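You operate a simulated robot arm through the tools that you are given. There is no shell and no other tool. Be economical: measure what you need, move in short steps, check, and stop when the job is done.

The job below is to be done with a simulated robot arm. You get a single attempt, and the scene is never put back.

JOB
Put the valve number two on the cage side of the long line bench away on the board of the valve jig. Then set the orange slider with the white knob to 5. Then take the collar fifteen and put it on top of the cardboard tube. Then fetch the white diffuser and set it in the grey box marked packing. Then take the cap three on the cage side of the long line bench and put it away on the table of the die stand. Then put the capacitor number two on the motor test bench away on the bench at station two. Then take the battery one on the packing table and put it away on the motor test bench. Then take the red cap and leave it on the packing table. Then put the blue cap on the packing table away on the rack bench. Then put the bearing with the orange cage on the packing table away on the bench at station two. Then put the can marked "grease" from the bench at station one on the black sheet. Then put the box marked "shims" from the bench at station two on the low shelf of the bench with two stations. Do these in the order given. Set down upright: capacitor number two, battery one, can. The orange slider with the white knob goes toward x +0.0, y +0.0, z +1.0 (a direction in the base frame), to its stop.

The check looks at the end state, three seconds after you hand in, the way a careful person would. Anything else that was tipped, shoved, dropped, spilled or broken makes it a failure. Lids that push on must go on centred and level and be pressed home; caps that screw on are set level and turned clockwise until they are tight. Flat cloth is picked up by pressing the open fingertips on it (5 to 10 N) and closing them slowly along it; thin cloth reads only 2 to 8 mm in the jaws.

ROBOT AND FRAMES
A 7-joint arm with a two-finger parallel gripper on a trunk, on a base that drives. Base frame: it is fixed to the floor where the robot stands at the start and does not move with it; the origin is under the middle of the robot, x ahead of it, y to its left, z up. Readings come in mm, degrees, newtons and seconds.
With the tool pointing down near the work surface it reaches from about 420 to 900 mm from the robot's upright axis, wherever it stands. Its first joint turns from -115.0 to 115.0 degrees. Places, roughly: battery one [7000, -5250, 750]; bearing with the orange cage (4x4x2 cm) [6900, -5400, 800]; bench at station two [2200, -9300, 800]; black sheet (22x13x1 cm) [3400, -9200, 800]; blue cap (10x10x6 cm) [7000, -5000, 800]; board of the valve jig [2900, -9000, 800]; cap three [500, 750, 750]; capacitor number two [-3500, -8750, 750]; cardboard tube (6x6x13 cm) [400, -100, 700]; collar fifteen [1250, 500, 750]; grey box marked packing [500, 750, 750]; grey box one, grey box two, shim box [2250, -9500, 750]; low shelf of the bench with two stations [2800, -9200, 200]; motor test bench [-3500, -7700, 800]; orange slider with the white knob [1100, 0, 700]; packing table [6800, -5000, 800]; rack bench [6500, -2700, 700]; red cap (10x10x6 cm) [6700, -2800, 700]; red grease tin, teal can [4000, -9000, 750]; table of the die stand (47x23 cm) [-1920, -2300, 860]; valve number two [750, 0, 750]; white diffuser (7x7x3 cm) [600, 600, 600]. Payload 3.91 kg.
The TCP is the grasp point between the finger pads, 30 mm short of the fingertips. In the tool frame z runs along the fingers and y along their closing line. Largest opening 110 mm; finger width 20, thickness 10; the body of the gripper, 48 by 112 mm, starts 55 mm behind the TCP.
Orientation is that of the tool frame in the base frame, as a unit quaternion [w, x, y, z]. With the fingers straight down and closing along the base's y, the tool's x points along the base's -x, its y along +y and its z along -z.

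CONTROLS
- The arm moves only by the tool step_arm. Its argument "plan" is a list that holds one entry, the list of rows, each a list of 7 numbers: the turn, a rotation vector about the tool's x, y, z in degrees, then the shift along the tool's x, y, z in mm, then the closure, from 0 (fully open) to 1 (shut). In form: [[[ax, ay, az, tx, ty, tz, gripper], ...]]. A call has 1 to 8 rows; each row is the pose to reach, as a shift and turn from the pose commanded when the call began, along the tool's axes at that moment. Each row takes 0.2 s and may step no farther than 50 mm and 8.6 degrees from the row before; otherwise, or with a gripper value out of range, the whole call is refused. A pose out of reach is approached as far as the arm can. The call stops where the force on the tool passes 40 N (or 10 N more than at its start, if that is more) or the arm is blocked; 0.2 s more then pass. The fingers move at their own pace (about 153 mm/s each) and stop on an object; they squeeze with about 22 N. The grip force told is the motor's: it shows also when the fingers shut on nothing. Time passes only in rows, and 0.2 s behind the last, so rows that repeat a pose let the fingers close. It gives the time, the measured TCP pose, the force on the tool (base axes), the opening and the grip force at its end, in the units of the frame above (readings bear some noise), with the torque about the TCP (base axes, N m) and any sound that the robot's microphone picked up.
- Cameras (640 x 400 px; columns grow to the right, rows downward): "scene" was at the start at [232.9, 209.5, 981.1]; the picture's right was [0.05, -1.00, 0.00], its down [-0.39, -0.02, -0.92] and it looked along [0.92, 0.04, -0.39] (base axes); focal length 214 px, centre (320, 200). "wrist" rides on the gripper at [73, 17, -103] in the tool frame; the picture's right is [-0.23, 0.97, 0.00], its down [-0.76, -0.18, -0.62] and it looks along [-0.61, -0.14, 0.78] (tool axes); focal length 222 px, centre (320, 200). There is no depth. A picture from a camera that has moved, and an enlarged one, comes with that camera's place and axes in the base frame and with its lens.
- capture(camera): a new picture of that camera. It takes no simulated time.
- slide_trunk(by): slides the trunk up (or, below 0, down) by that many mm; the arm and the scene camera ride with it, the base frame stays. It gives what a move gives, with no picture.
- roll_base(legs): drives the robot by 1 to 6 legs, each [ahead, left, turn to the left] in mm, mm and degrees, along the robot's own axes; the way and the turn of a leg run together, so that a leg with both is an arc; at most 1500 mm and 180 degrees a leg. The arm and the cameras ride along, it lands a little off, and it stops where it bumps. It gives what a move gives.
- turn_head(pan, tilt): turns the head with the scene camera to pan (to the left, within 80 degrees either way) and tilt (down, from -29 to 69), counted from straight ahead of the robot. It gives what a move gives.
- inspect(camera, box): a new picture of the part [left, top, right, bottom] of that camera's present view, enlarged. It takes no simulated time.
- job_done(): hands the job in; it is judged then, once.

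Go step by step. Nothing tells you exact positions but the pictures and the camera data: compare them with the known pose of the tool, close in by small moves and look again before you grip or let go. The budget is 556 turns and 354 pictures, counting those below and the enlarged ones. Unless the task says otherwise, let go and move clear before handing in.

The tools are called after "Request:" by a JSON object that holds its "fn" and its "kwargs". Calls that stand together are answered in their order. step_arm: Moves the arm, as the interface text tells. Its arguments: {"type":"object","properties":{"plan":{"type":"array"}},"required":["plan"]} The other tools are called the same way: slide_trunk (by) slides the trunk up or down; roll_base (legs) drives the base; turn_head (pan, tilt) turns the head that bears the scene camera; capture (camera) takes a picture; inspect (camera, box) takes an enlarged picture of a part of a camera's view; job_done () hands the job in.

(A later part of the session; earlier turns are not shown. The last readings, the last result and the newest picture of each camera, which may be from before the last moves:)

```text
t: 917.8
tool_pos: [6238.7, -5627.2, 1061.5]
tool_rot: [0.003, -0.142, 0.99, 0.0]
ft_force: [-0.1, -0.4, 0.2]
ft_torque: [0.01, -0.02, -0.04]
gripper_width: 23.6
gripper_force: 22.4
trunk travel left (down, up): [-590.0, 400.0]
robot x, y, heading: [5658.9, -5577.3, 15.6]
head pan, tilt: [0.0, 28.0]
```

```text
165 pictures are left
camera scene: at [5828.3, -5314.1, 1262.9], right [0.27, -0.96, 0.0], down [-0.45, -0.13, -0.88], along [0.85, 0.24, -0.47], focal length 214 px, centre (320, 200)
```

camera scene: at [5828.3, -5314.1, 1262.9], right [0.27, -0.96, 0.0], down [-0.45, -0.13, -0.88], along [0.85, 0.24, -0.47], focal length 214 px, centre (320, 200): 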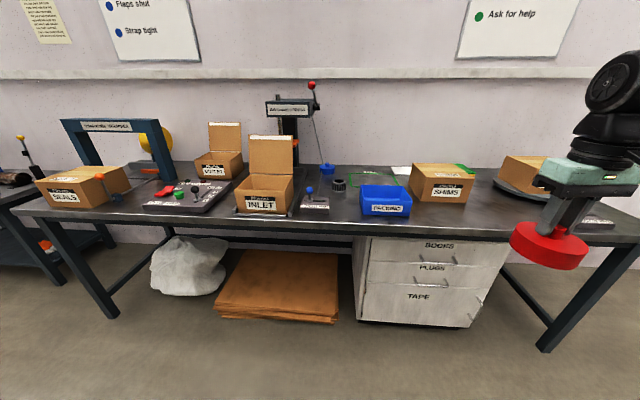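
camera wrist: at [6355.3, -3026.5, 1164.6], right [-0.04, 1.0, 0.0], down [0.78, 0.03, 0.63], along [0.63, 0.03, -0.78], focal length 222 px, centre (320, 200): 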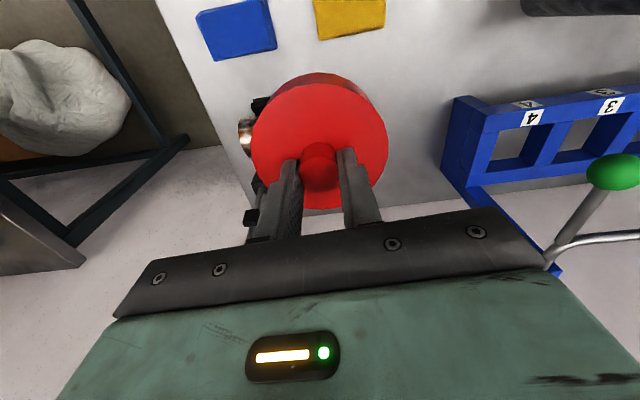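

Request:
{"fn": "roll_base", "kwargs": {"legs": [[0, 0, -3], [480, 0, 0]]}}

Request:
{"fn": "turn_head", "kwargs": {"pan": -10, "tilt": 40}}

Request:
{"fn": "capture", "kwargs": {"camera": "scene"}}

Request:
{"fn": "capture", "kwargs": {"camera": "wrist"}}

```text
t: 921.1
tool_pos: [6713.2, -5543.2, 1063.5]
tool_rot: [0.003, -0.12, 0.993, 0.001]
ft_force: [-0.8, -0.2, -0.6]
ft_torque: [0.02, 0.01, 0.01]
gripper_width: 23.6
gripper_force: 22.0
trunk travel left (down, up): [-590.0, 400.0]
robot x, y, heading: [6138.5, -5464.8, 13.4]
head pan, tilt: [0.0, 28.0]
```

```text
t: 921.9
tool_pos: [6713.8, -5544.2, 1061.6]
tool_rot: [0.004, -0.121, 0.993, 0.0]
ft_force: [-0.3, 0.0, -1.1]
ft_torque: [0.01, 0.03, -0.03]
gripper_width: 23.5
gripper_force: 22.2
trunk travel left (down, up): [-590.0, 400.0]
robot x, y, heading: [6144.2, -5464.1, 13.1]
head pan, tilt: [-10.0, 40.0]
```

```text
164 pictures are left
camera scene: at [6314.4, -5229.0, 1244.5], right [0.05, -1.0, 0.0], down [-0.64, -0.03, -0.77], along [0.77, 0.04, -0.64], focal length 214 px, centre (320, 200)
```

scene: 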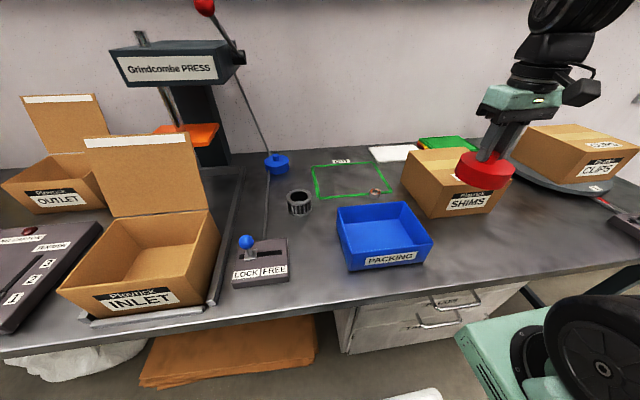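

```text
163 pictures are left
camera wrist: at [6638.6, -5544.3, 1165.0], right [-0.01, 1.0, 0.0], down [0.78, 0.01, 0.63], along [0.63, 0.01, -0.78], focal length 222 px, centre (320, 200)
```

wrist: 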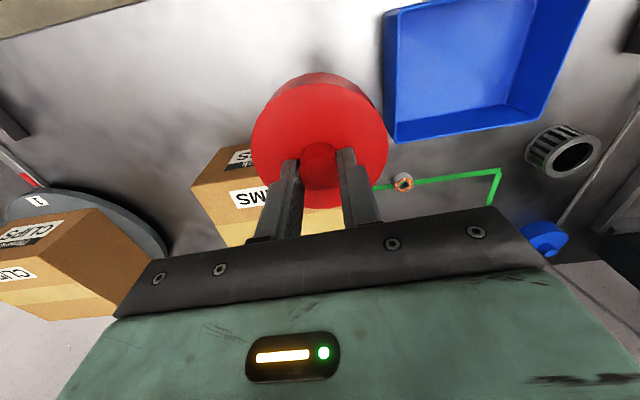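

Free area right of the blue bin, around (6690, -5590). Move there and lower.

Request:
{"fn": "step_arm", "kwargs": {"plan": [[[0, 0, 0, 16, -20, 0, 1], [0, 0, 0, 33, -39, 0, 1], [0, 0, 0, 33, -39, 45, 1], [0, 0, 0, 33, -39, 90, 1], [0, 0, 0, 33, -39, 130, 1], [0, 0, 0, 33, -39, 160, 1]]]}}

Request:
{"fn": "capture", "kwargs": {"camera": "scene"}}

Request:
{"fn": "capture", "kwargs": {"camera": "wrist"}}

```text
t: 923.2
tool_pos: [6692.6, -5588.4, 903.6]
tool_rot: [0.003, -0.12, 0.993, 0.001]
ft_force: [0.2, -0.7, 0.4]
ft_torque: [-0.02, 0.02, 0.01]
gripper_width: 23.5
gripper_force: 22.0
trunk travel left (down, up): [-590.0, 400.0]
robot x, y, heading: [6138.0, -5462.3, 13.3]
head pan, tilt: [-10.0, 40.0]
```

```text
162 pictures are left
camera scene: at [6314.1, -5229.1, 1244.5], right [0.05, -1.0, 0.0], down [-0.64, -0.03, -0.77], along [0.77, 0.04, -0.64], focal length 214 px, centre (320, 200)
```

scene: 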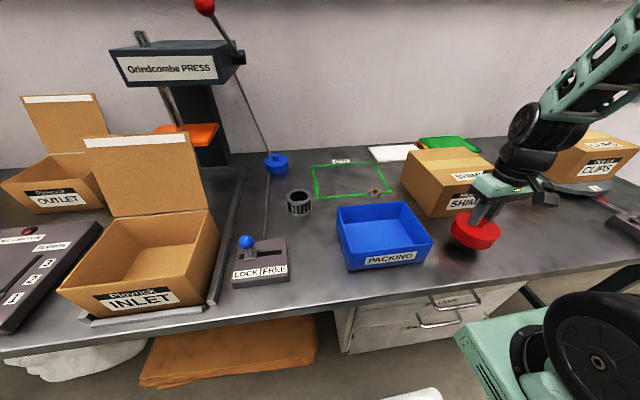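

```text
161 pictures are left
camera wrist: at [6617.6, -5588.8, 1006.6], right [-0.01, 1.0, 0.0], down [0.78, 0.01, 0.63], along [0.63, 0.01, -0.78], focal length 222 px, centre (320, 200)
```

wrist: 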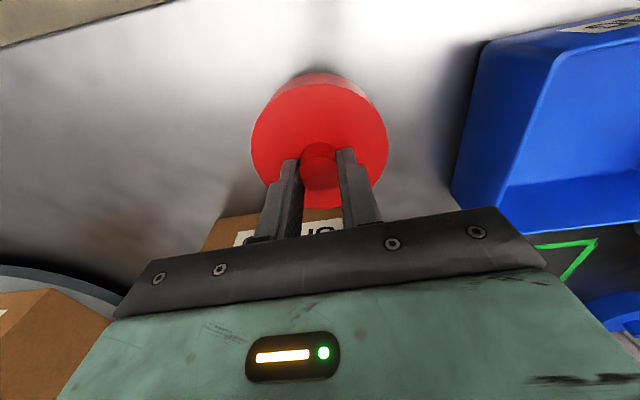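

Request:
{"fn": "step_arm", "kwargs": {"plan": [[[0, 0, 0, 0, 0, 15, 1], [0, 0, 0, 0, 0, 24, 1], [0, 0, 0, 0, 0, 29, 1], [0, 0, 0, 0, 0, 33, 1], [0, 0, 0, 0, 0, 37, 1]]]}}

```text
t: 924.5
tool_pos: [6692.2, -5588.6, 866.4]
tool_rot: [0.004, -0.12, 0.993, 0.0]
ft_force: [0.7, -1.8, 19.2]
ft_torque: [-0.06, 0.2, 0.03]
gripper_width: 23.5
gripper_force: 22.2
trunk travel left (down, up): [-590.0, 400.0]
robot x, y, heading: [6139.7, -5460.6, 13.1]
head pan, tilt: [-10.0, 40.0]
```

Contact. Release and rise.

Request:
{"fn": "step_arm", "kwargs": {"plan": [[[0, 0, 0, 0, 0, -2, 0.7], [0, 0, 0, 0, 0, -2, 0.55], [0, 0, 0, 0, 0, -2, 0.55], [0, 0, 0, 0, 0, -30, 0.55], [0, 0, 0, 0, 0, -75, 0.55], [0, 0, 0, 0, 0, -120, 0.55], [0, 0, 0, 0, 0, -165, 0.55], [0, 0, 0, 0, 0, -205, 0.55]]]}}

Request:
{"fn": "capture", "kwargs": {"camera": "scene"}}

```text
t: 926.2
tool_pos: [6691.6, -5589.5, 1071.8]
tool_rot: [0.003, -0.12, 0.993, 0.001]
ft_force: [0.0, -0.1, -0.9]
ft_torque: [-0.02, 0.03, -0.03]
gripper_width: 49.5
gripper_force: 0.0
trunk travel left (down, up): [-590.0, 400.0]
robot x, y, heading: [6140.6, -5467.8, 13.1]
head pan, tilt: [-10.0, 40.0]
```

```text
160 pictures are left
camera scene: at [6314.6, -5229.1, 1244.4], right [0.05, -1.0, 0.0], down [-0.64, -0.03, -0.77], along [0.76, 0.04, -0.64], focal length 214 px, centre (320, 200)
```

scene: 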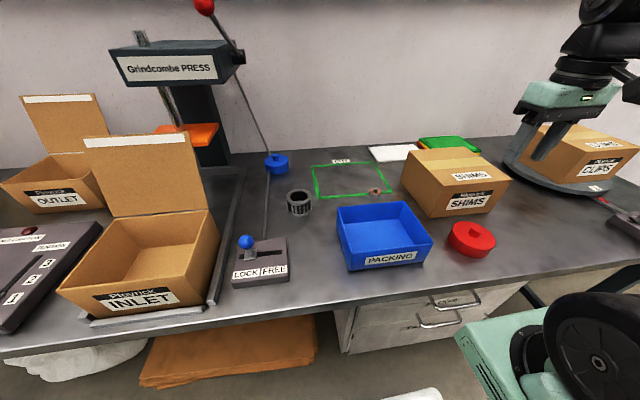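

Red cap is set on the packing table. Now the blue cap; zoom on it and the rod near it.

Request:
{"fn": "inspect", "kwargs": {"camera": "scene", "box": [190, 110, 330, 230]}}

```text
3.33 times, centred on (260, 170) of scene
camera zoom: at [6314.6, -5229.1, 1244.4], right [0.05, -1.0, 0.0], down [-0.64, -0.03, -0.77], along [0.76, 0.04, -0.64], focal length 715 px, centre (520, 300)
```

zoom: 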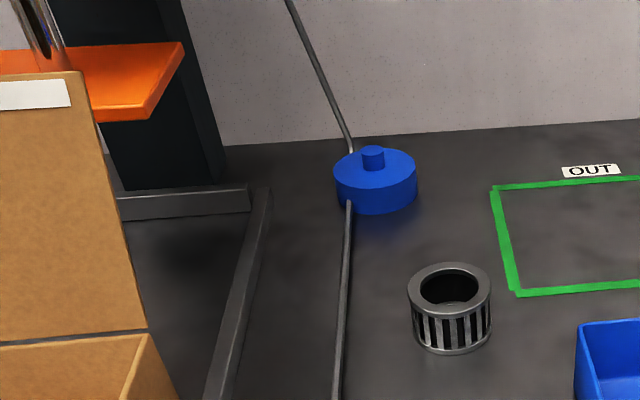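

Request:
{"fn": "roll_base", "kwargs": {"legs": [[55, 238, 0]]}}

Request:
{"fn": "step_arm", "kwargs": {"plan": [[[0, 0, 0, -45, 5, 0, 0.5], [0, 0, 0, -90, 10, 0, 0.5], [0, 0, 0, -135, 15, 0, 0.5], [0, 0, 0, -175, 20, 0, 0.5], [0, 0, 0, -205, 25, 0, 0.5]]]}}

Request:
{"fn": "capture", "kwargs": {"camera": "wrist"}}

Request:
{"fn": "capture", "kwargs": {"camera": "scene"}}

```text
t: 928.1
tool_pos: [6687.2, -5336.3, 1070.8]
tool_rot: [0.003, -0.12, 0.993, 0.002]
ft_force: [0.6, -0.6, 0.7]
ft_torque: [0.01, -0.02, -0.02]
gripper_width: 49.5
gripper_force: 0.1
trunk travel left (down, up): [-590.0, 400.0]
robot x, y, heading: [6136.3, -5211.1, 12.9]
head pan, tilt: [-10.0, 40.0]
```

```text
t: 929.3
tool_pos: [6883.1, -5262.0, 1074.4]
tool_rot: [0.004, -0.121, 0.993, 0.001]
ft_force: [0.1, -0.8, 0.9]
ft_torque: [0.0, -0.03, 0.02]
gripper_width: 55.0
gripper_force: 0.0
trunk travel left (down, up): [-590.0, 400.0]
robot x, y, heading: [6140.1, -5210.5, 12.9]
head pan, tilt: [-10.0, 40.0]
```

```text
158 pictures are left
camera wrist: at [6808.9, -5262.1, 1176.8], right [-0.01, 1.0, 0.0], down [0.78, 0.01, 0.63], along [0.63, 0.01, -0.78], focal length 222 px, centre (320, 200)
```

wrist: 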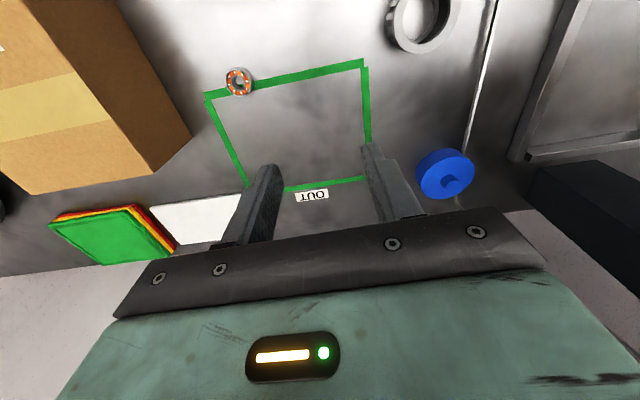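

```text
157 pictures are left
camera scene: at [6311.8, -4974.9, 1244.5], right [0.05, -1.0, 0.0], down [-0.64, -0.03, -0.77], along [0.77, 0.04, -0.64], focal length 214 px, centre (320, 200)
```

scene: 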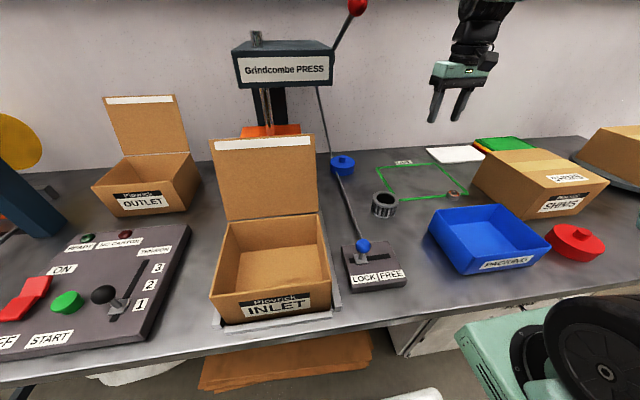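

Request:
{"fn": "inspect", "kwargs": {"camera": "wrist", "box": [390, 90, 530, 220]}}

Request:
{"fn": "inspect", "kwargs": {"camera": "scene", "box": [310, 130, 380, 190]}}

```text
3.08 times, centred on (460, 155) of wrist
camera zoom: at [6808.9, -5262.1, 1176.8], right [-0.01, 1.0, 0.0], down [0.78, 0.01, 0.63], along [0.63, 0.01, -0.78], focal length 684 px, centre (-111, 338)
```

zoom: 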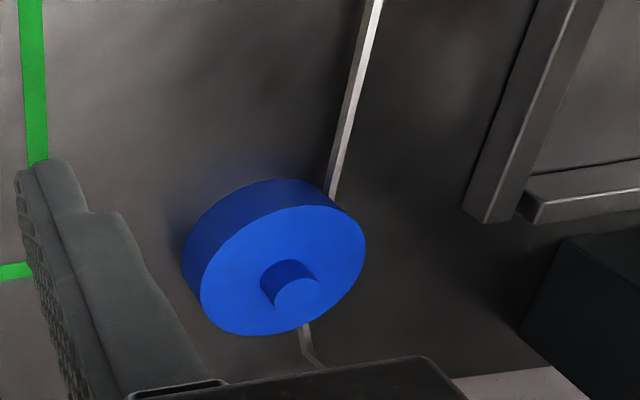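

```text
6.67 times, centred on (345, 160) of scene
camera zoom: at [6311.8, -4974.9, 1244.5], right [0.05, -1.0, 0.0], down [-0.64, -0.03, -0.77], along [0.77, 0.04, -0.64], focal length 1430 px, centre (153, 467)
```

zoom: 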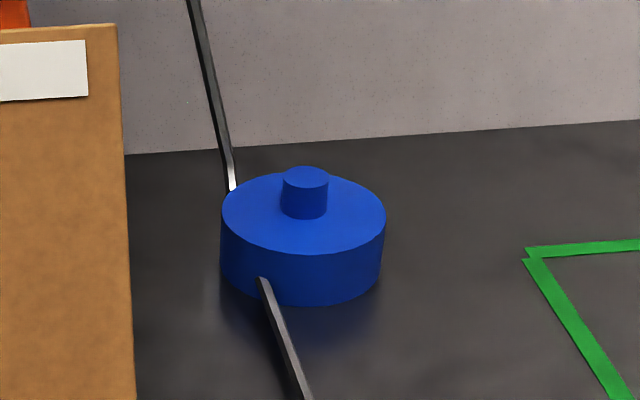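

The flat bar just passes behind/under the cap. Knob top at (7036, -5024, 856); the press head and its lever ball (6788, -5012, 1265) are close, so I'll shift the base right and a little ahead first.

Request:
{"fn": "roll_base", "kwargs": {"legs": [[0, -103, 0], [55, 0, 0]]}}

```text
t: 931.0
tool_pos: [6958.1, -5349.1, 1074.0]
tool_rot: [0.002, -0.12, 0.993, 0.002]
ft_force: [1.0, 0.3, -0.4]
ft_torque: [-0.01, -0.01, 0.02]
gripper_width: 54.9
gripper_force: 0.0
trunk travel left (down, up): [-590.0, 400.0]
robot x, y, heading: [6212.3, -5300.7, 12.8]
head pan, tilt: [-10.0, 40.0]
```

Request:
{"fn": "step_arm", "kwargs": {"plan": [[[0, 0, 0, 0, 0, 45, 0.45], [0, 0, 0, 0, 0, 90, 0.45], [0, 0, 0, 0, 0, 115, 0.45], [0, 0, 0, -21, 42, 115, 0.45], [0, 0, 0, -42, 85, 115, 0.45], [0, 0, 0, -64, 127, 115, 0.45], [0, 0, 0, -86, 169, 115, 0.45], [0, 0, 0, -108, 212, 115, 0.45]]]}}

Request:
{"fn": "capture", "kwargs": {"camera": "wrist"}}

Request:
{"fn": "capture", "kwargs": {"camera": "scene"}}

```text
t: 932.8
tool_pos: [7018.8, -5118.3, 959.1]
tool_rot: [0.003, -0.119, 0.993, 0.002]
ft_force: [0.7, -0.7, -0.1]
ft_torque: [0.07, -0.03, -0.03]
gripper_width: 60.3
gripper_force: 0.1
trunk travel left (down, up): [-590.0, 400.0]
robot x, y, heading: [6212.0, -5301.8, 13.1]
head pan, tilt: [-10.0, 40.0]
```

```text
154 pictures are left
camera wrist: at [6943.8, -5118.3, 1062.3], right [-0.01, 1.0, 0.0], down [0.78, 0.01, 0.63], along [0.63, 0.01, -0.78], focal length 222 px, centre (320, 200)
```

wrist: 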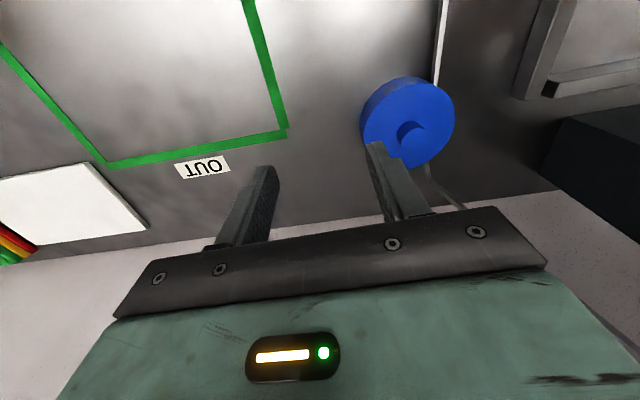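

```text
153 pictures are left
camera scene: at [6387.9, -5063.5, 1244.6], right [0.05, -1.0, 0.0], down [-0.64, -0.03, -0.77], along [0.77, 0.04, -0.64], focal length 214 px, centre (320, 200)
```

scene: 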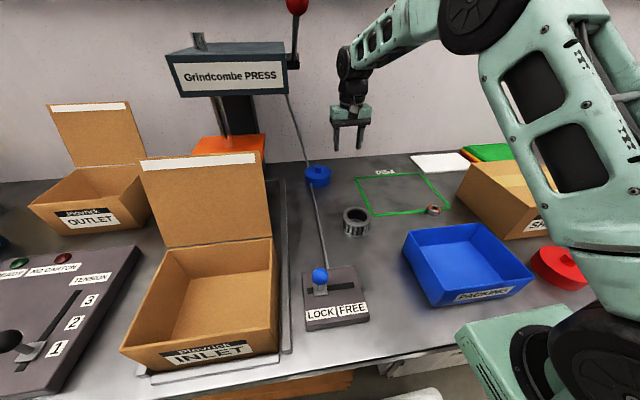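

Request:
{"fn": "step_arm", "kwargs": {"plan": [[[0, 0, 0, -17, 43, 10, 0.45], [0, 0, 0, -34, 86, 20, 0.45], [0, 0, 0, -34, 86, 50, 0.45]]]}}

Request:
{"fn": "capture", "kwargs": {"camera": "wrist"}}

Request:
{"fn": "inspect", "kwargs": {"camera": "scene", "box": [240, 0, 440, 200]}}

```text
t: 933.6
tool_pos: [7026.2, -5024.8, 911.1]
tool_rot: [0.003, -0.12, 0.993, 0.001]
ft_force: [-0.6, -0.1, -0.4]
ft_torque: [0.02, -0.04, -0.02]
gripper_width: 60.5
gripper_force: 0.0
trunk travel left (down, up): [-590.0, 400.0]
robot x, y, heading: [6208.9, -5301.0, 12.9]
head pan, tilt: [-10.0, 40.0]
```

```text
152 pictures are left
camera wrist: at [6951.7, -5025.6, 1013.2], right [-0.01, 1.0, 0.0], down [0.78, 0.01, 0.63], along [0.63, 0.01, -0.78], focal length 222 px, centre (320, 200)
```

wrist: 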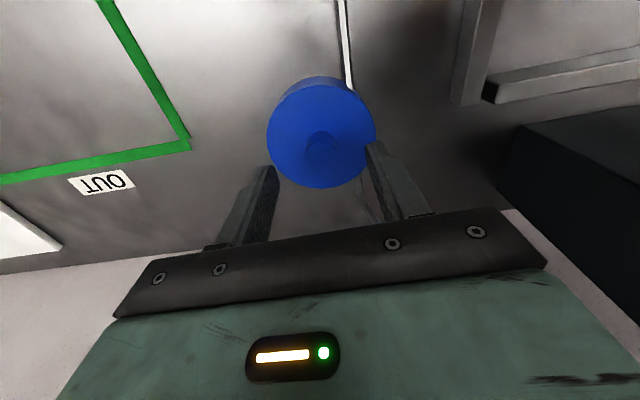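

```text
2.00 times, centred on (340, 100) of scene
camera zoom: at [6387.8, -5063.1, 1244.5], right [0.05, -1.0, 0.0], down [-0.64, -0.03, -0.77], along [0.77, 0.04, -0.64], focal length 429 px, centre (280, 400)
```

zoom: 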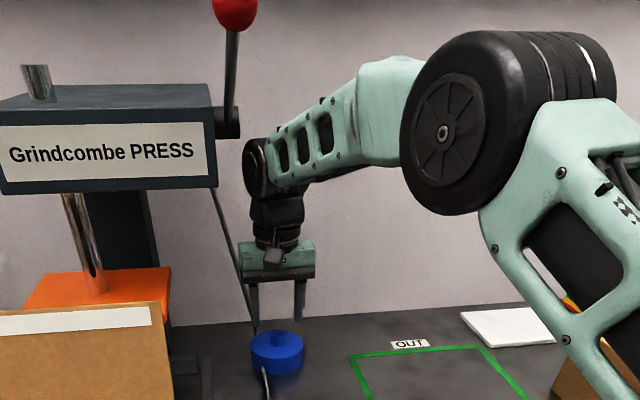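

Request:
{"fn": "step_arm", "kwargs": {"plan": [[[0, 0, 0, 3, 1, 20, 0.45], [0, 0, 0, 3, 1, 36, 0.45], [0, 0, 0, 3, 1, 42, 0.45]]]}}

Request:
{"fn": "inspect", "kwargs": {"camera": "wrist", "box": [220, 60, 420, 240]}}

```text
t: 934.4
tool_pos: [7025.4, -5025.5, 867.0]
tool_rot: [0.003, -0.119, 0.993, 0.002]
ft_force: [-0.3, 0.3, -0.8]
ft_torque: [0.0, 0.02, -0.02]
gripper_width: 60.7
gripper_force: 0.1
trunk travel left (down, up): [-590.0, 400.0]
robot x, y, heading: [6213.6, -5295.5, 12.8]
head pan, tilt: [-10.0, 40.0]
```

```text
2.22 times, centred on (320, 150) of wrist
camera zoom: at [6950.2, -5025.4, 970.4], right [-0.01, 1.0, 0.0], down [0.78, 0.01, 0.63], along [0.63, 0.01, -0.78], focal length 494 px, centre (320, 311)
```

zoom: 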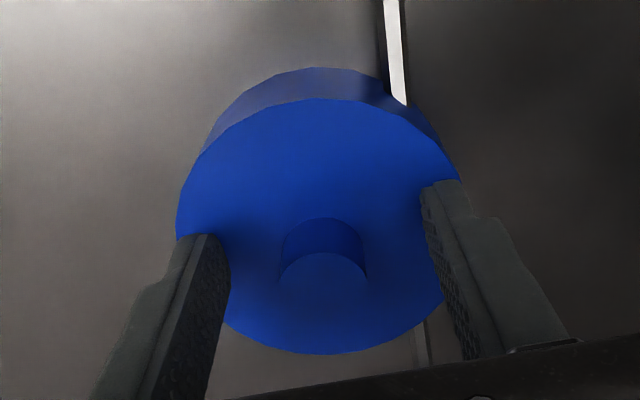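

Request:
{"fn": "step_arm", "kwargs": {"plan": [[[0, 0, 0, -7, 0, 0, 0.45], [0, 0, 0, -7, 0, 0, 1], [0, 0, 0, -7, 0, 0, 1], [0, 0, 0, -7, 0, 0, 1], [0, 0, 0, -7, 0, -12, 1], [0, 0, 0, -7, 0, -35, 1]]]}}

Request:
{"fn": "capture", "kwargs": {"camera": "wrist"}}

Request:
{"fn": "inspect", "kwargs": {"camera": "scene", "box": [240, 60, 440, 240]}}

```text
t: 935.8
tool_pos: [7032.2, -5024.3, 903.9]
tool_rot: [0.002, -0.119, 0.993, 0.001]
ft_force: [0.0, 0.0, -0.4]
ft_torque: [0.01, 0.0, -0.01]
gripper_width: 24.3
gripper_force: 22.1
trunk travel left (down, up): [-590.0, 400.0]
robot x, y, heading: [6206.9, -5302.4, 13.2]
head pan, tilt: [-10.0, 40.0]
```

```text
149 pictures are left
camera wrist: at [6957.5, -5024.5, 1007.1], right [-0.01, 1.0, 0.0], down [0.78, 0.01, 0.63], along [0.63, 0.01, -0.78], focal length 222 px, centre (320, 200)
```

wrist: 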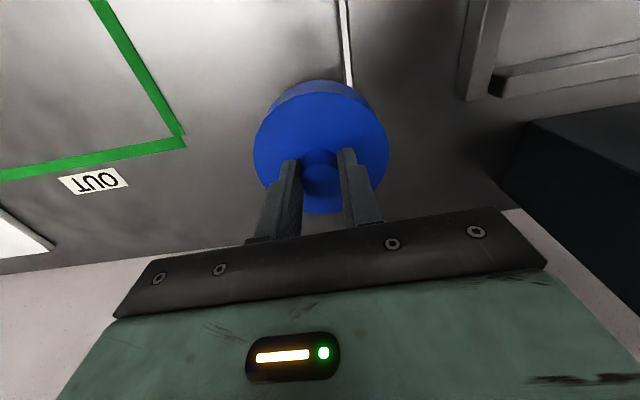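

```text
2.22 times, centred on (340, 150) of scene
camera zoom: at [6388.1, -5063.0, 1244.4], right [0.05, -1.0, 0.0], down [-0.64, -0.03, -0.77], along [0.76, 0.04, -0.64], focal length 477 px, centre (276, 311)
```

zoom: 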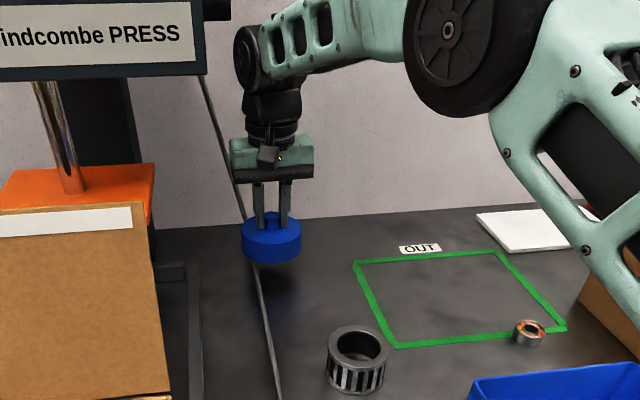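

Blue cap lifted. Move it away from the press, then raise and retract.

Request:
{"fn": "step_arm", "kwargs": {"plan": [[[0, 0, 0, 0, 0, -40, 1], [0, 0, 0, 10, -40, -60, 1], [0, 0, 0, 20, -85, -60, 1], [0, 0, 0, 35, -128, -70, 1], [0, 0, 0, 50, -170, -85, 1], [0, 0, 0, 70, -210, -105, 1], [0, 0, 0, 95, -245, -125, 1], [0, 0, 0, 130, -270, -145, 1]]]}}

Request:
{"fn": "step_arm", "kwargs": {"plan": [[[0, 0, 0, 45, 0, -5, 1], [0, 0, 0, 90, 0, -10, 1], [0, 0, 0, 130, 0, -15, 1]]]}}

```text
t: 937.6
tool_pos: [6968.6, -5318.6, 1042.2]
tool_rot: [0.002, -0.119, 0.993, 0.001]
ft_force: [0.5, 1.3, 0.4]
ft_torque: [-0.03, 0.0, 0.01]
gripper_width: 24.0
gripper_force: 21.4
trunk travel left (down, up): [-590.0, 400.0]
robot x, y, heading: [6215.2, -5298.4, 12.9]
head pan, tilt: [-10.0, 40.0]
```

```text
t: 938.4
tool_pos: [6842.0, -5347.1, 1061.3]
tool_rot: [0.002, -0.12, 0.993, 0.001]
ft_force: [0.0, 0.2, -0.1]
ft_torque: [-0.01, 0.03, -0.03]
gripper_width: 24.1
gripper_force: 21.8
trunk travel left (down, up): [-590.0, 400.0]
robot x, y, heading: [6211.6, -5300.2, 13.0]
head pan, tilt: [-10.0, 40.0]
```

Request:
{"fn": "roll_base", "kwargs": {"legs": [[-619, 40, 0], [94, 526, 0], [266, 890, 0], [266, 890, 0]]}}

Request:
{"fn": "turn_head", "kwargs": {"pan": 0, "tilt": 32}}

Request:
{"fn": "capture", "kwargs": {"camera": "scene"}}

```text
t: 953.6
tool_pos: [6269.1, -3047.2, 1061.0]
tool_rot: [0.002, -0.126, 0.992, 0.001]
ft_force: [-0.1, 0.3, 0.2]
ft_torque: [0.0, 0.02, -0.01]
gripper_width: 23.7
gripper_force: 22.3
trunk travel left (down, up): [-590.0, 400.0]
robot x, y, heading: [5642.1, -3005.6, 13.4]
head pan, tilt: [-10.0, 40.0]
```

```text
t: 954.3
tool_pos: [6269.5, -3048.9, 1061.2]
tool_rot: [0.003, -0.124, 0.992, 0.001]
ft_force: [-0.1, -0.5, -0.4]
ft_torque: [0.01, 0.02, -0.04]
gripper_width: 23.6
gripper_force: 22.1
trunk travel left (down, up): [-590.0, 400.0]
robot x, y, heading: [5641.6, -3011.5, 14.0]
head pan, tilt: [0.0, 32.0]
```

```text
147 pictures are left
camera scene: at [5816.3, -2754.0, 1256.6], right [0.23, -0.97, 0.0], down [-0.52, -0.12, -0.85], along [0.82, 0.2, -0.53], focal length 214 px, centre (320, 200)
```

scene: 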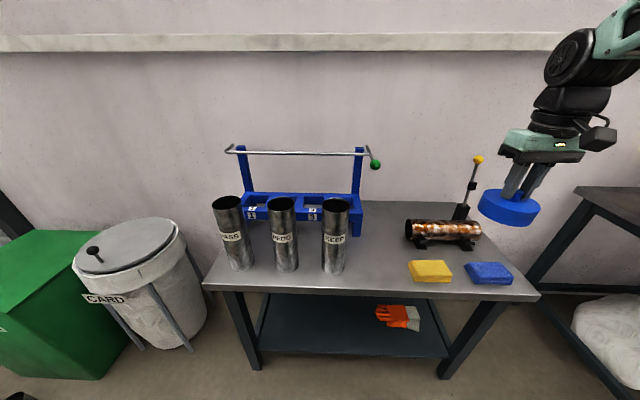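

Request:
{"fn": "roll_base", "kwargs": {"legs": [[200, 0, 0]]}}

```text
t: 955.9
tool_pos: [6463.5, -3003.6, 1060.9]
tool_rot: [0.002, -0.123, 0.992, 0.002]
ft_force: [-0.3, -0.4, -0.6]
ft_torque: [-0.04, 0.02, -0.01]
gripper_width: 23.6
gripper_force: 21.6
trunk travel left (down, up): [-590.0, 400.0]
robot x, y, heading: [5838.1, -2958.0, 13.4]
head pan, tilt: [0.0, 32.0]
```

Request:
{"fn": "step_arm", "kwargs": {"plan": [[[0, 0, 0, -40, 20, 0, 1], [0, 0, 0, -79, 39, 0, 1], [0, 0, 0, -119, 58, 0, 1], [0, 0, 0, -158, 78, 0, 1], [0, 0, 0, -198, 98, 0, 1], [0, 0, 0, -237, 117, 0, 1], [0, 0, 0, -237, 117, 45, 1], [0, 0, 0, -237, 117, 90, 1]]]}}

Request:
{"fn": "step_arm", "kwargs": {"plan": [[[0, 0, 0, 0, 0, 45, 1], [0, 0, 0, 0, 0, 90, 1], [0, 0, 0, 0, 0, 130, 1], [0, 0, 0, 0, 0, 165, 1]]]}}

Request:
{"fn": "capture", "kwargs": {"camera": "scene"}}

Request:
{"fn": "capture", "kwargs": {"camera": "wrist"}}

```text
t: 957.7
tool_pos: [6666.1, -2833.1, 973.9]
tool_rot: [0.004, -0.124, 0.992, 0.001]
ft_force: [-0.7, 0.7, 0.1]
ft_torque: [0.0, 0.0, 0.0]
gripper_width: 23.6
gripper_force: 22.1
trunk travel left (down, up): [-590.0, 400.0]
robot x, y, heading: [5830.3, -2961.7, 13.5]
head pan, tilt: [0.0, 32.0]
```

```text
t: 958.7
tool_pos: [6667.2, -2829.8, 806.0]
tool_rot: [0.003, -0.124, 0.992, 0.002]
ft_force: [-0.2, 0.7, 0.3]
ft_torque: [0.02, -0.02, 0.03]
gripper_width: 23.6
gripper_force: 21.9
trunk travel left (down, up): [-590.0, 400.0]
robot x, y, heading: [5838.1, -2961.3, 13.5]
head pan, tilt: [0.0, 32.0]
```

```text
146 pictures are left
camera scene: at [6010.4, -2708.0, 1256.7], right [0.23, -0.97, 0.0], down [-0.52, -0.12, -0.85], along [0.82, 0.2, -0.53], focal length 214 px, centre (320, 200)
```

scene: 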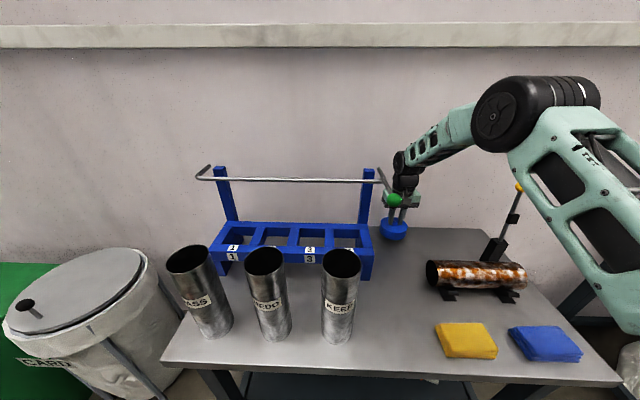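

```text
145 pictures are left
camera wrist: at [6592.8, -2829.4, 909.0], right [-0.02, 1.0, 0.0], down [0.78, 0.01, 0.63], along [0.63, 0.01, -0.78], focal length 222 px, centre (320, 200)
```

wrist: 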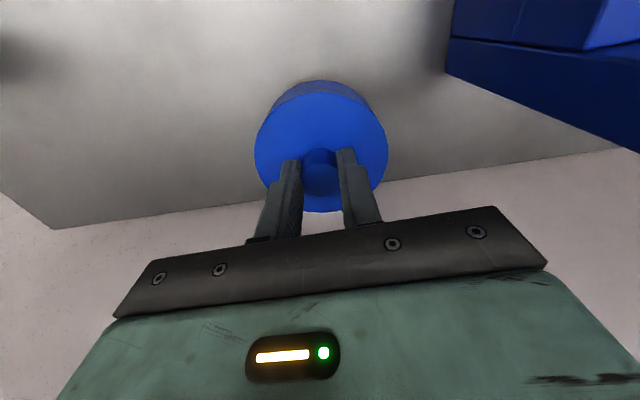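

Request:
{"fn": "step_arm", "kwargs": {"plan": [[[0, 0, 0, 0, 0, 20, 1], [0, 0, 0, 0, 0, 30, 1], [0, 0, 0, 0, 0, 35, 1], [0, 0, 0, 0, 0, 39, 1]]]}}

```text
t: 959.7
tool_pos: [6668.4, -2829.5, 767.9]
tool_rot: [0.003, -0.124, 0.992, 0.002]
ft_force: [-1.7, 0.1, 5.4]
ft_torque: [-0.1, 0.33, 0.0]
gripper_width: 23.5
gripper_force: 22.1
trunk travel left (down, up): [-590.0, 400.0]
robot x, y, heading: [5835.8, -2961.3, 13.2]
head pan, tilt: [0.0, 32.0]
```

Contact. Release and rise straight.

Request:
{"fn": "step_arm", "kwargs": {"plan": [[[0, 0, 0, 0, 0, 0, 0.7], [0, 0, 0, 0, 0, -1, 0.55], [0, 0, 0, 0, 0, -1, 0.55], [0, 0, 0, 0, 0, -30, 0.55], [0, 0, 0, 0, 0, -75, 0.55], [0, 0, 0, 0, 0, -120, 0.55], [0, 0, 0, 0, 0, -165, 0.55], [0, 0, 0, 0, 0, -210, 0.55]]]}}

Request:
{"fn": "step_arm", "kwargs": {"plan": [[[0, 0, 0, 0, 0, -45, 0.55], [0, 0, 0, 20, -40, -80, 0.55], [0, 0, 0, 55, -75, -85, 0.55], [0, 0, 0, 100, -90, -85, 0.55], [0, 0, 0, 145, -100, -85, 0.55], [0, 0, 0, 190, -105, -85, 0.55], [0, 0, 0, 235, -108, -85, 0.55]]]}}

Request:
{"fn": "inspect", "kwargs": {"camera": "scene", "box": [330, 150, 490, 290]}}

```text
t: 961.5
tool_pos: [6666.1, -2834.6, 980.6]
tool_rot: [0.003, -0.123, 0.992, 0.001]
ft_force: [1.1, 0.0, -0.5]
ft_torque: [-0.01, 0.02, -0.01]
gripper_width: 49.5
gripper_force: 0.0
trunk travel left (down, up): [-590.0, 400.0]
robot x, y, heading: [5837.7, -2960.4, 13.2]
head pan, tilt: [0.0, 32.0]
```

```text
refused: row 2 steps farther than a row can; nothing moved
```

```text
2.86 times, centred on (410, 220) of scene
camera zoom: at [6010.9, -2707.9, 1256.5], right [0.23, -0.97, 0.0], down [-0.52, -0.12, -0.85], along [0.82, 0.2, -0.53], focal length 613 px, centre (63, 143)
```

zoom: 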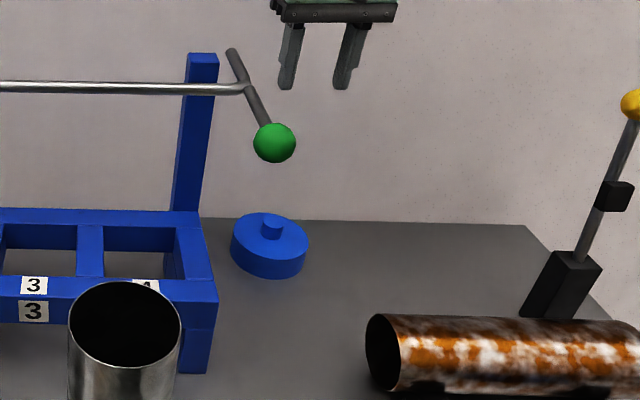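

Blue cap is on the rack bench. Raise and retract, then go back for the bearing.

Request:
{"fn": "step_arm", "kwargs": {"plan": [[[0, 0, 0, 0, 0, -45, 0.55], [0, 0, 0, 15, -35, -70, 0.55], [0, 0, 0, 45, -70, -80, 0.55], [0, 0, 0, 88, -90, -80, 0.55], [0, 0, 0, 132, -100, -80, 0.55], [0, 0, 0, 176, -105, -80, 0.55], [0, 0, 0, 220, -108, -80, 0.55]]]}}

Request:
{"fn": "roll_base", "kwargs": {"legs": [[-200, 0, 0], [-266, -890, 0], [-266, -890, 0], [-94, -526, 0]]}}

```text
t: 963.1
tool_pos: [6479.3, -2990.0, 1054.2]
tool_rot: [0.002, -0.124, 0.992, 0.001]
ft_force: [0.8, -0.6, 0.0]
ft_torque: [0.01, 0.05, -0.02]
gripper_width: 49.7
gripper_force: 0.1
trunk travel left (down, up): [-590.0, 400.0]
robot x, y, heading: [5835.7, -2961.8, 13.4]
head pan, tilt: [0.0, 32.0]
```

```text
t: 976.1
tool_pos: [6188.0, -5399.4, 1053.7]
tool_rot: [0.002, -0.113, 0.994, 0.0]
ft_force: [0.2, 0.2, 0.5]
ft_torque: [0.0, -0.03, -0.02]
gripper_width: 49.7
gripper_force: 0.2
trunk travel left (down, up): [-590.0, 400.0]
robot x, y, heading: [5543.7, -5355.4, 12.1]
head pan, tilt: [0.0, 32.0]
```

Request:
{"fn": "roll_base", "kwargs": {"legs": [[590, -150, 0]]}}

Request:
{"fn": "step_arm", "kwargs": {"plan": [[[0, 0, 0, -35, 10, 20, 0.3], [0, 0, 0, -70, 20, 40, 0.3]]]}}

Request:
{"fn": "capture", "kwargs": {"camera": "wrist"}}

Request:
{"fn": "turn_head", "kwargs": {"pan": -5, "tilt": 40}}

Request:
{"fn": "capture", "kwargs": {"camera": "scene"}}

```text
t: 979.5
tool_pos: [6777.9, -5417.9, 1054.1]
tool_rot: [0.002, -0.118, 0.993, 0.002]
ft_force: [0.3, 0.7, -0.1]
ft_torque: [0.02, 0.02, -0.01]
gripper_width: 49.3
gripper_force: 0.1
trunk travel left (down, up): [-590.0, 400.0]
robot x, y, heading: [6129.0, -5383.5, 12.8]
head pan, tilt: [0.0, 32.0]
```

```text
t: 980.1
tool_pos: [6842.9, -5378.9, 1018.0]
tool_rot: [0.004, -0.118, 0.993, 0.002]
ft_force: [-0.7, -0.2, 0.8]
ft_torque: [0.03, -0.01, -0.03]
gripper_width: 76.9
gripper_force: 0.1
trunk travel left (down, up): [-590.0, 400.0]
robot x, y, heading: [6134.1, -5384.4, 13.1]
head pan, tilt: [0.0, 32.0]
```

```text
143 pictures are left
camera wrist: at [6768.5, -5378.5, 1120.8], right [-0.01, 1.0, 0.0], down [0.78, 0.0, 0.63], along [0.63, 0.01, -0.78], focal length 222 px, centre (320, 200)
```

wrist: 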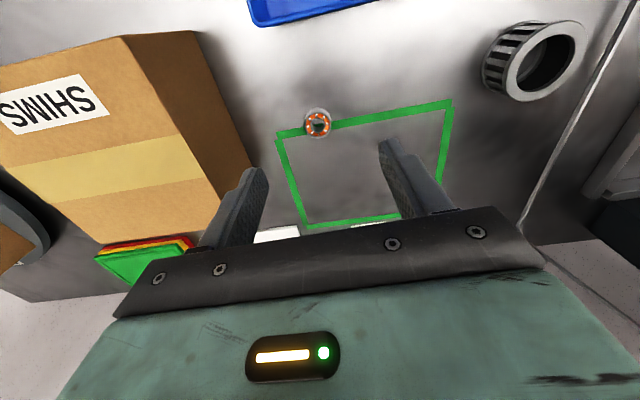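

```text
t: 980.8
tool_pos: [6842.5, -5377.7, 1017.6]
tool_rot: [0.004, -0.119, 0.993, 0.002]
ft_force: [-0.3, -0.8, 0.9]
ft_torque: [0.0, -0.02, 0.01]
gripper_width: 77.2
gripper_force: 0.1
trunk travel left (down, up): [-590.0, 400.0]
robot x, y, heading: [6136.5, -5382.4, 12.5]
head pan, tilt: [-5.0, 40.0]
```

```text
142 pictures are left
camera scene: at [6308.1, -5138.2, 1244.5], right [0.14, -0.99, 0.0], down [-0.64, -0.09, -0.77], along [0.76, 0.1, -0.64], focal length 214 px, centre (320, 200)
```

scene: 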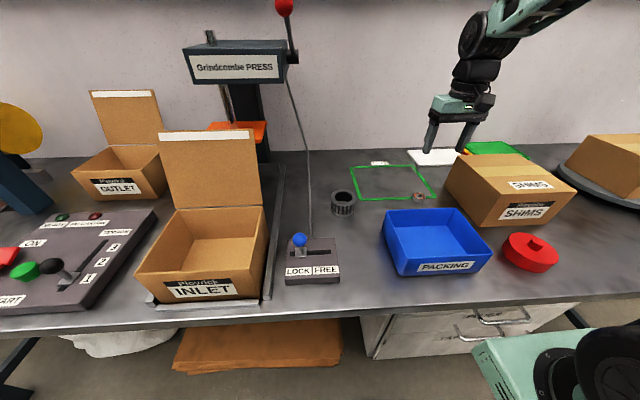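

Bearing at about (6880, -5378). Move above it and lower.

Request:
{"fn": "step_arm", "kwargs": {"plan": [[[0, 0, 0, -36, -9, 0, 0.4], [0, 0, 0, -36, -9, 45, 0.4], [0, 0, 0, -36, -9, 90, 0.4], [0, 0, 0, -36, -9, 130, 0.4]]]}}

Request:
{"fn": "capture", "kwargs": {"camera": "wrist"}}

```text
t: 981.8
tool_pos: [6877.4, -5378.2, 884.4]
tool_rot: [0.003, -0.119, 0.993, 0.0]
ft_force: [-0.5, -0.7, 0.8]
ft_torque: [0.01, -0.03, 0.03]
gripper_width: 66.0
gripper_force: 0.0
trunk travel left (down, up): [-590.0, 400.0]
robot x, y, heading: [6136.4, -5381.4, 13.0]
head pan, tilt: [-5.0, 40.0]
```

```text
141 pictures are left
camera wrist: at [6803.2, -5378.6, 986.3], right [-0.01, 1.0, 0.0], down [0.78, 0.0, 0.63], along [0.63, 0.01, -0.78], focal length 222 px, centre (320, 200)
```

wrist: 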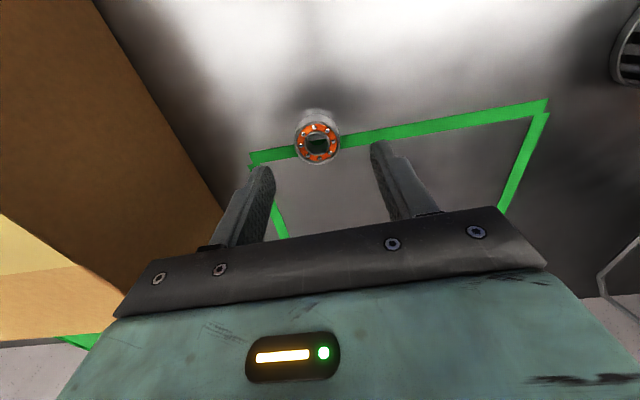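

Request:
{"fn": "step_arm", "kwargs": {"plan": [[[0, 0, 0, -2, 0, 30, 0.4], [0, 0, 0, -2, 0, 48, 0.4], [0, 0, 0, -2, 0, 53, 0.4], [0, 0, 0, -2, 0, 53, 0.8], [0, 0, 0, -2, 0, 53, 1], [0, 0, 0, -2, 0, 53, 1]]]}}

```text
t: 983.2
tool_pos: [6879.6, -5380.3, 831.3]
tool_rot: [0.003, -0.119, 0.993, 0.001]
ft_force: [0.5, 0.0, 0.1]
ft_torque: [-0.01, 0.01, -0.03]
gripper_width: 37.0
gripper_force: 21.7
trunk travel left (down, up): [-590.0, 400.0]
robot x, y, heading: [6132.7, -5378.1, 12.6]
head pan, tilt: [-5.0, 40.0]
```

Gripped at 37 mm. Lift, retract and drive back to station two.

Request:
{"fn": "step_arm", "kwargs": {"plan": [[[0, 0, 0, 0, 0, -40, 1], [0, 0, 0, 0, 0, -85, 1], [0, 0, 0, 0, 0, -130, 1], [0, 0, 0, 0, 0, -175, 1], [0, 0, 0, 35, 0, -205, 1], [0, 0, 0, 80, 0, -220, 1], [0, 0, 0, 125, 0, -230, 1], [0, 0, 0, 170, 0, -235, 1]]]}}

Request:
{"fn": "capture", "kwargs": {"camera": "wrist"}}

```text
t: 985.0
tool_pos: [6712.4, -5422.0, 1063.0]
tool_rot: [0.003, -0.119, 0.993, 0.001]
ft_force: [0.9, 0.1, -1.9]
ft_torque: [0.02, -0.02, -0.03]
gripper_width: 36.6
gripper_force: 21.9
trunk travel left (down, up): [-590.0, 400.0]
robot x, y, heading: [6134.3, -5383.4, 12.9]
head pan, tilt: [-5.0, 40.0]
```

```text
140 pictures are left
camera wrist: at [6637.1, -5422.6, 1165.6], right [-0.01, 1.0, 0.0], down [0.78, 0.01, 0.63], along [0.63, 0.01, -0.78], focal length 222 px, centre (320, 200)
```

wrist: 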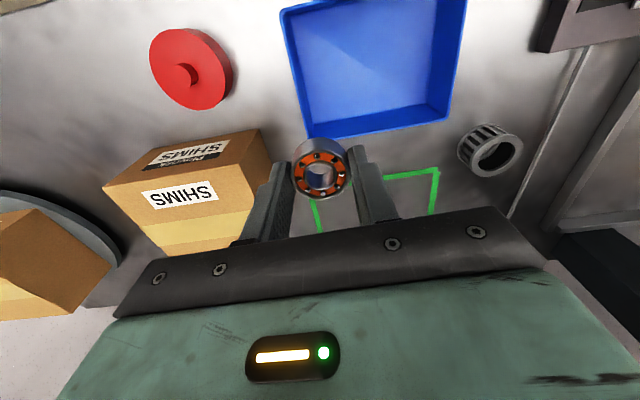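

Request:
{"fn": "roll_base", "kwargs": {"legs": [[-500, 0, 0], [0, 0, -158.5], [1450, 0, 0], [1450, 0, 0]]}}

```text
t: 1008.1
tool_pos: [2576.9, -7137.8, 1062.8]
tool_rot: [0.002, 0.964, 0.267, -0.004]
ft_force: [-0.1, -0.6, -0.9]
ft_torque: [-0.01, 0.0, 0.0]
gripper_width: 36.5
gripper_force: 22.3
trunk travel left (down, up): [-590.0, 400.0]
robot x, y, heading: [3143.9, -7007.6, -150.2]
head pan, tilt: [-5.0, 40.0]
```

Request:
{"fn": "roll_base", "kwargs": {"legs": [[0, 0, 71], [583, -531, 0], [560, -531, 0]]}}

Request:
{"fn": "turn_head", "kwargs": {"pan": 0, "tilt": 42}}

Request:
{"fn": "capture", "kwargs": {"camera": "scene"}}

```text
t: 1019.3
tool_pos: [2263.3, -8920.7, 1062.9]
tool_rot: [0.004, 0.624, 0.781, -0.002]
ft_force: [0.2, -0.3, -1.5]
ft_torque: [0.02, 0.0, 0.01]
gripper_width: 36.4
gripper_force: 22.1
trunk travel left (down, up): [-590.0, 400.0]
robot x, y, heading: [2312.0, -8343.9, -78.0]
head pan, tilt: [-5.0, 40.0]
```

```text
t: 1020.0
tool_pos: [2263.0, -8920.4, 1061.9]
tool_rot: [0.003, 0.623, 0.782, -0.002]
ft_force: [0.2, -0.3, -1.5]
ft_torque: [0.0, 0.05, 0.0]
gripper_width: 36.5
gripper_force: 21.8
trunk travel left (down, up): [-590.0, 400.0]
robot x, y, heading: [2307.9, -8345.6, -78.0]
head pan, tilt: [0.0, 42.0]
```

```text
139 pictures are left
camera scene: at [2556.6, -8519.6, 1241.5], right [-0.98, -0.21, 0.0], down [-0.14, 0.65, -0.74], along [0.15, -0.73, -0.67], focal length 214 px, centre (320, 200)
```

scene: 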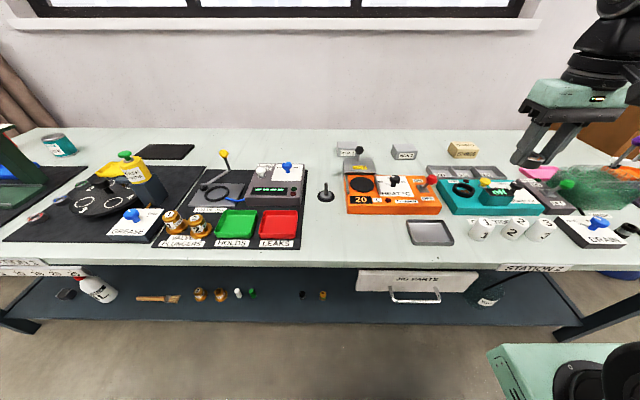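

Free spot in front of the HEAT unit (bearing heater), about (2455, -8962). Move over and lower.

Request:
{"fn": "step_arm", "kwargs": {"plan": [[[0, 0, 0, -17, 36, 0, 1], [0, 0, 0, -33, 72, 0, 1], [0, 0, 0, -50, 107, 0, 1], [0, 0, 0, -66, 143, 0, 1], [0, 0, 0, -83, 178, 0, 1], [0, 0, 0, -83, 178, 45, 1], [0, 0, 0, -83, 178, 90, 1], [0, 0, 0, -83, 178, 135, 1]]]}}

Request:
{"fn": "step_arm", "kwargs": {"plan": [[[0, 0, 0, 0, 0, 45, 1], [0, 0, 0, 0, 0, 85, 1], [0, 0, 0, 0, 0, 110, 1]]]}}

Request:
{"fn": "capture", "kwargs": {"camera": "scene"}}

```text
t: 1021.8
tool_pos: [2456.2, -8963.5, 933.2]
tool_rot: [0.003, 0.624, 0.781, -0.002]
ft_force: [0.5, 0.7, -0.3]
ft_torque: [0.0, 0.0, 0.01]
gripper_width: 36.4
gripper_force: 21.6
trunk travel left (down, up): [-590.0, 400.0]
robot x, y, heading: [2311.1, -8341.2, -78.1]
head pan, tilt: [0.0, 42.0]
```

```text
t: 1022.5
tool_pos: [2452.9, -8963.7, 819.2]
tool_rot: [0.003, 0.623, 0.782, -0.001]
ft_force: [-0.2, -0.5, -1.2]
ft_torque: [-0.04, -0.04, 0.01]
gripper_width: 36.2
gripper_force: 21.8
trunk travel left (down, up): [-590.0, 400.0]
robot x, y, heading: [2309.4, -8342.2, -78.2]
head pan, tilt: [0.0, 42.0]
```

```text
138 pictures are left
camera scene: at [2556.6, -8519.4, 1241.6], right [-0.98, -0.21, 0.0], down [-0.14, 0.65, -0.74], along [0.15, -0.73, -0.67], focal length 214 px, centre (320, 200)
```

scene: 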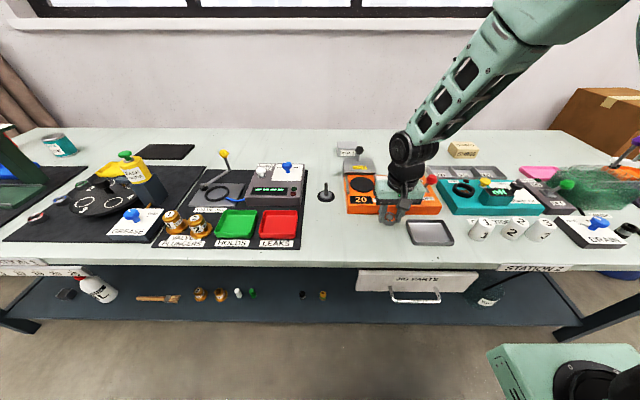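

Request:
{"fn": "inspect", "kwargs": {"camera": "scene", "box": [330, 150, 470, 260]}}

Request:
{"fn": "step_arm", "kwargs": {"plan": [[[0, 0, 0, 0, 0, 15, 1], [0, 0, 0, 0, 0, 24, 1], [0, 0, 0, 0, 0, 29, 1], [0, 0, 0, 0, 0, 33, 1]]]}}

```text
3.64 times, centred on (400, 205) of scene
camera zoom: at [2556.6, -8519.4, 1241.6], right [-0.98, -0.21, 0.0], down [-0.14, 0.65, -0.74], along [0.15, -0.73, -0.67], focal length 780 px, centre (29, 182)
```

zoom: 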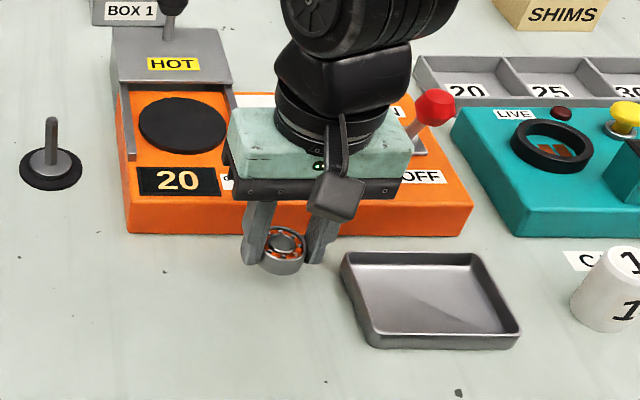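

```text
t: 1023.7
tool_pos: [2454.4, -8964.3, 788.9]
tool_rot: [0.006, 0.624, 0.782, -0.003]
ft_force: [-3.5, 7.1, 23.8]
ft_torque: [0.38, 0.57, -0.03]
gripper_width: 36.0
gripper_force: 22.6
trunk travel left (down, up): [-590.0, 400.0]
robot x, y, heading: [2311.8, -8343.9, -77.9]
head pan, tilt: [0.0, 42.0]
stopped in row 4: the force on the tool passed its limit (the readings are from after the stop); the commanded pose is now the measured one
```

Contact. Release and rise.

Request:
{"fn": "step_arm", "kwargs": {"plan": [[[0, 0, 0, 0, 0, -2, 0.62], [0, 0, 0, 0, 0, -2, 0.55], [0, 0, 0, 0, 0, -2, 0.55], [0, 0, 0, 0, 0, -30, 0.55], [0, 0, 0, 0, 0, -75, 0.55], [0, 0, 0, 0, 0, -120, 0.55], [0, 0, 0, 0, 0, -165, 0.55], [0, 0, 0, 0, 0, -210, 0.55]]]}}

Request:
{"fn": "inspect", "kwargs": {"camera": "scene", "box": [330, 150, 470, 260]}}

```text
t: 1025.5
tool_pos: [2450.5, -8960.4, 998.2]
tool_rot: [0.004, 0.624, 0.782, -0.002]
ft_force: [0.0, -0.6, -0.2]
ft_torque: [0.03, 0.0, 0.0]
gripper_width: 49.7
gripper_force: 0.0
trunk travel left (down, up): [-590.0, 400.0]
robot x, y, heading: [2309.9, -8339.3, -77.8]
head pan, tilt: [0.0, 42.0]
```

```text
3.64 times, centred on (400, 205) of scene
camera zoom: at [2556.7, -8519.9, 1241.4], right [-0.98, -0.21, 0.0], down [-0.14, 0.65, -0.74], along [0.15, -0.73, -0.67], focal length 780 px, centre (29, 182)
```

zoom: 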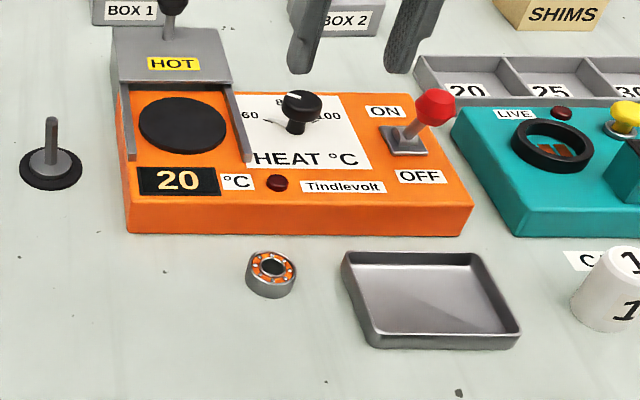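

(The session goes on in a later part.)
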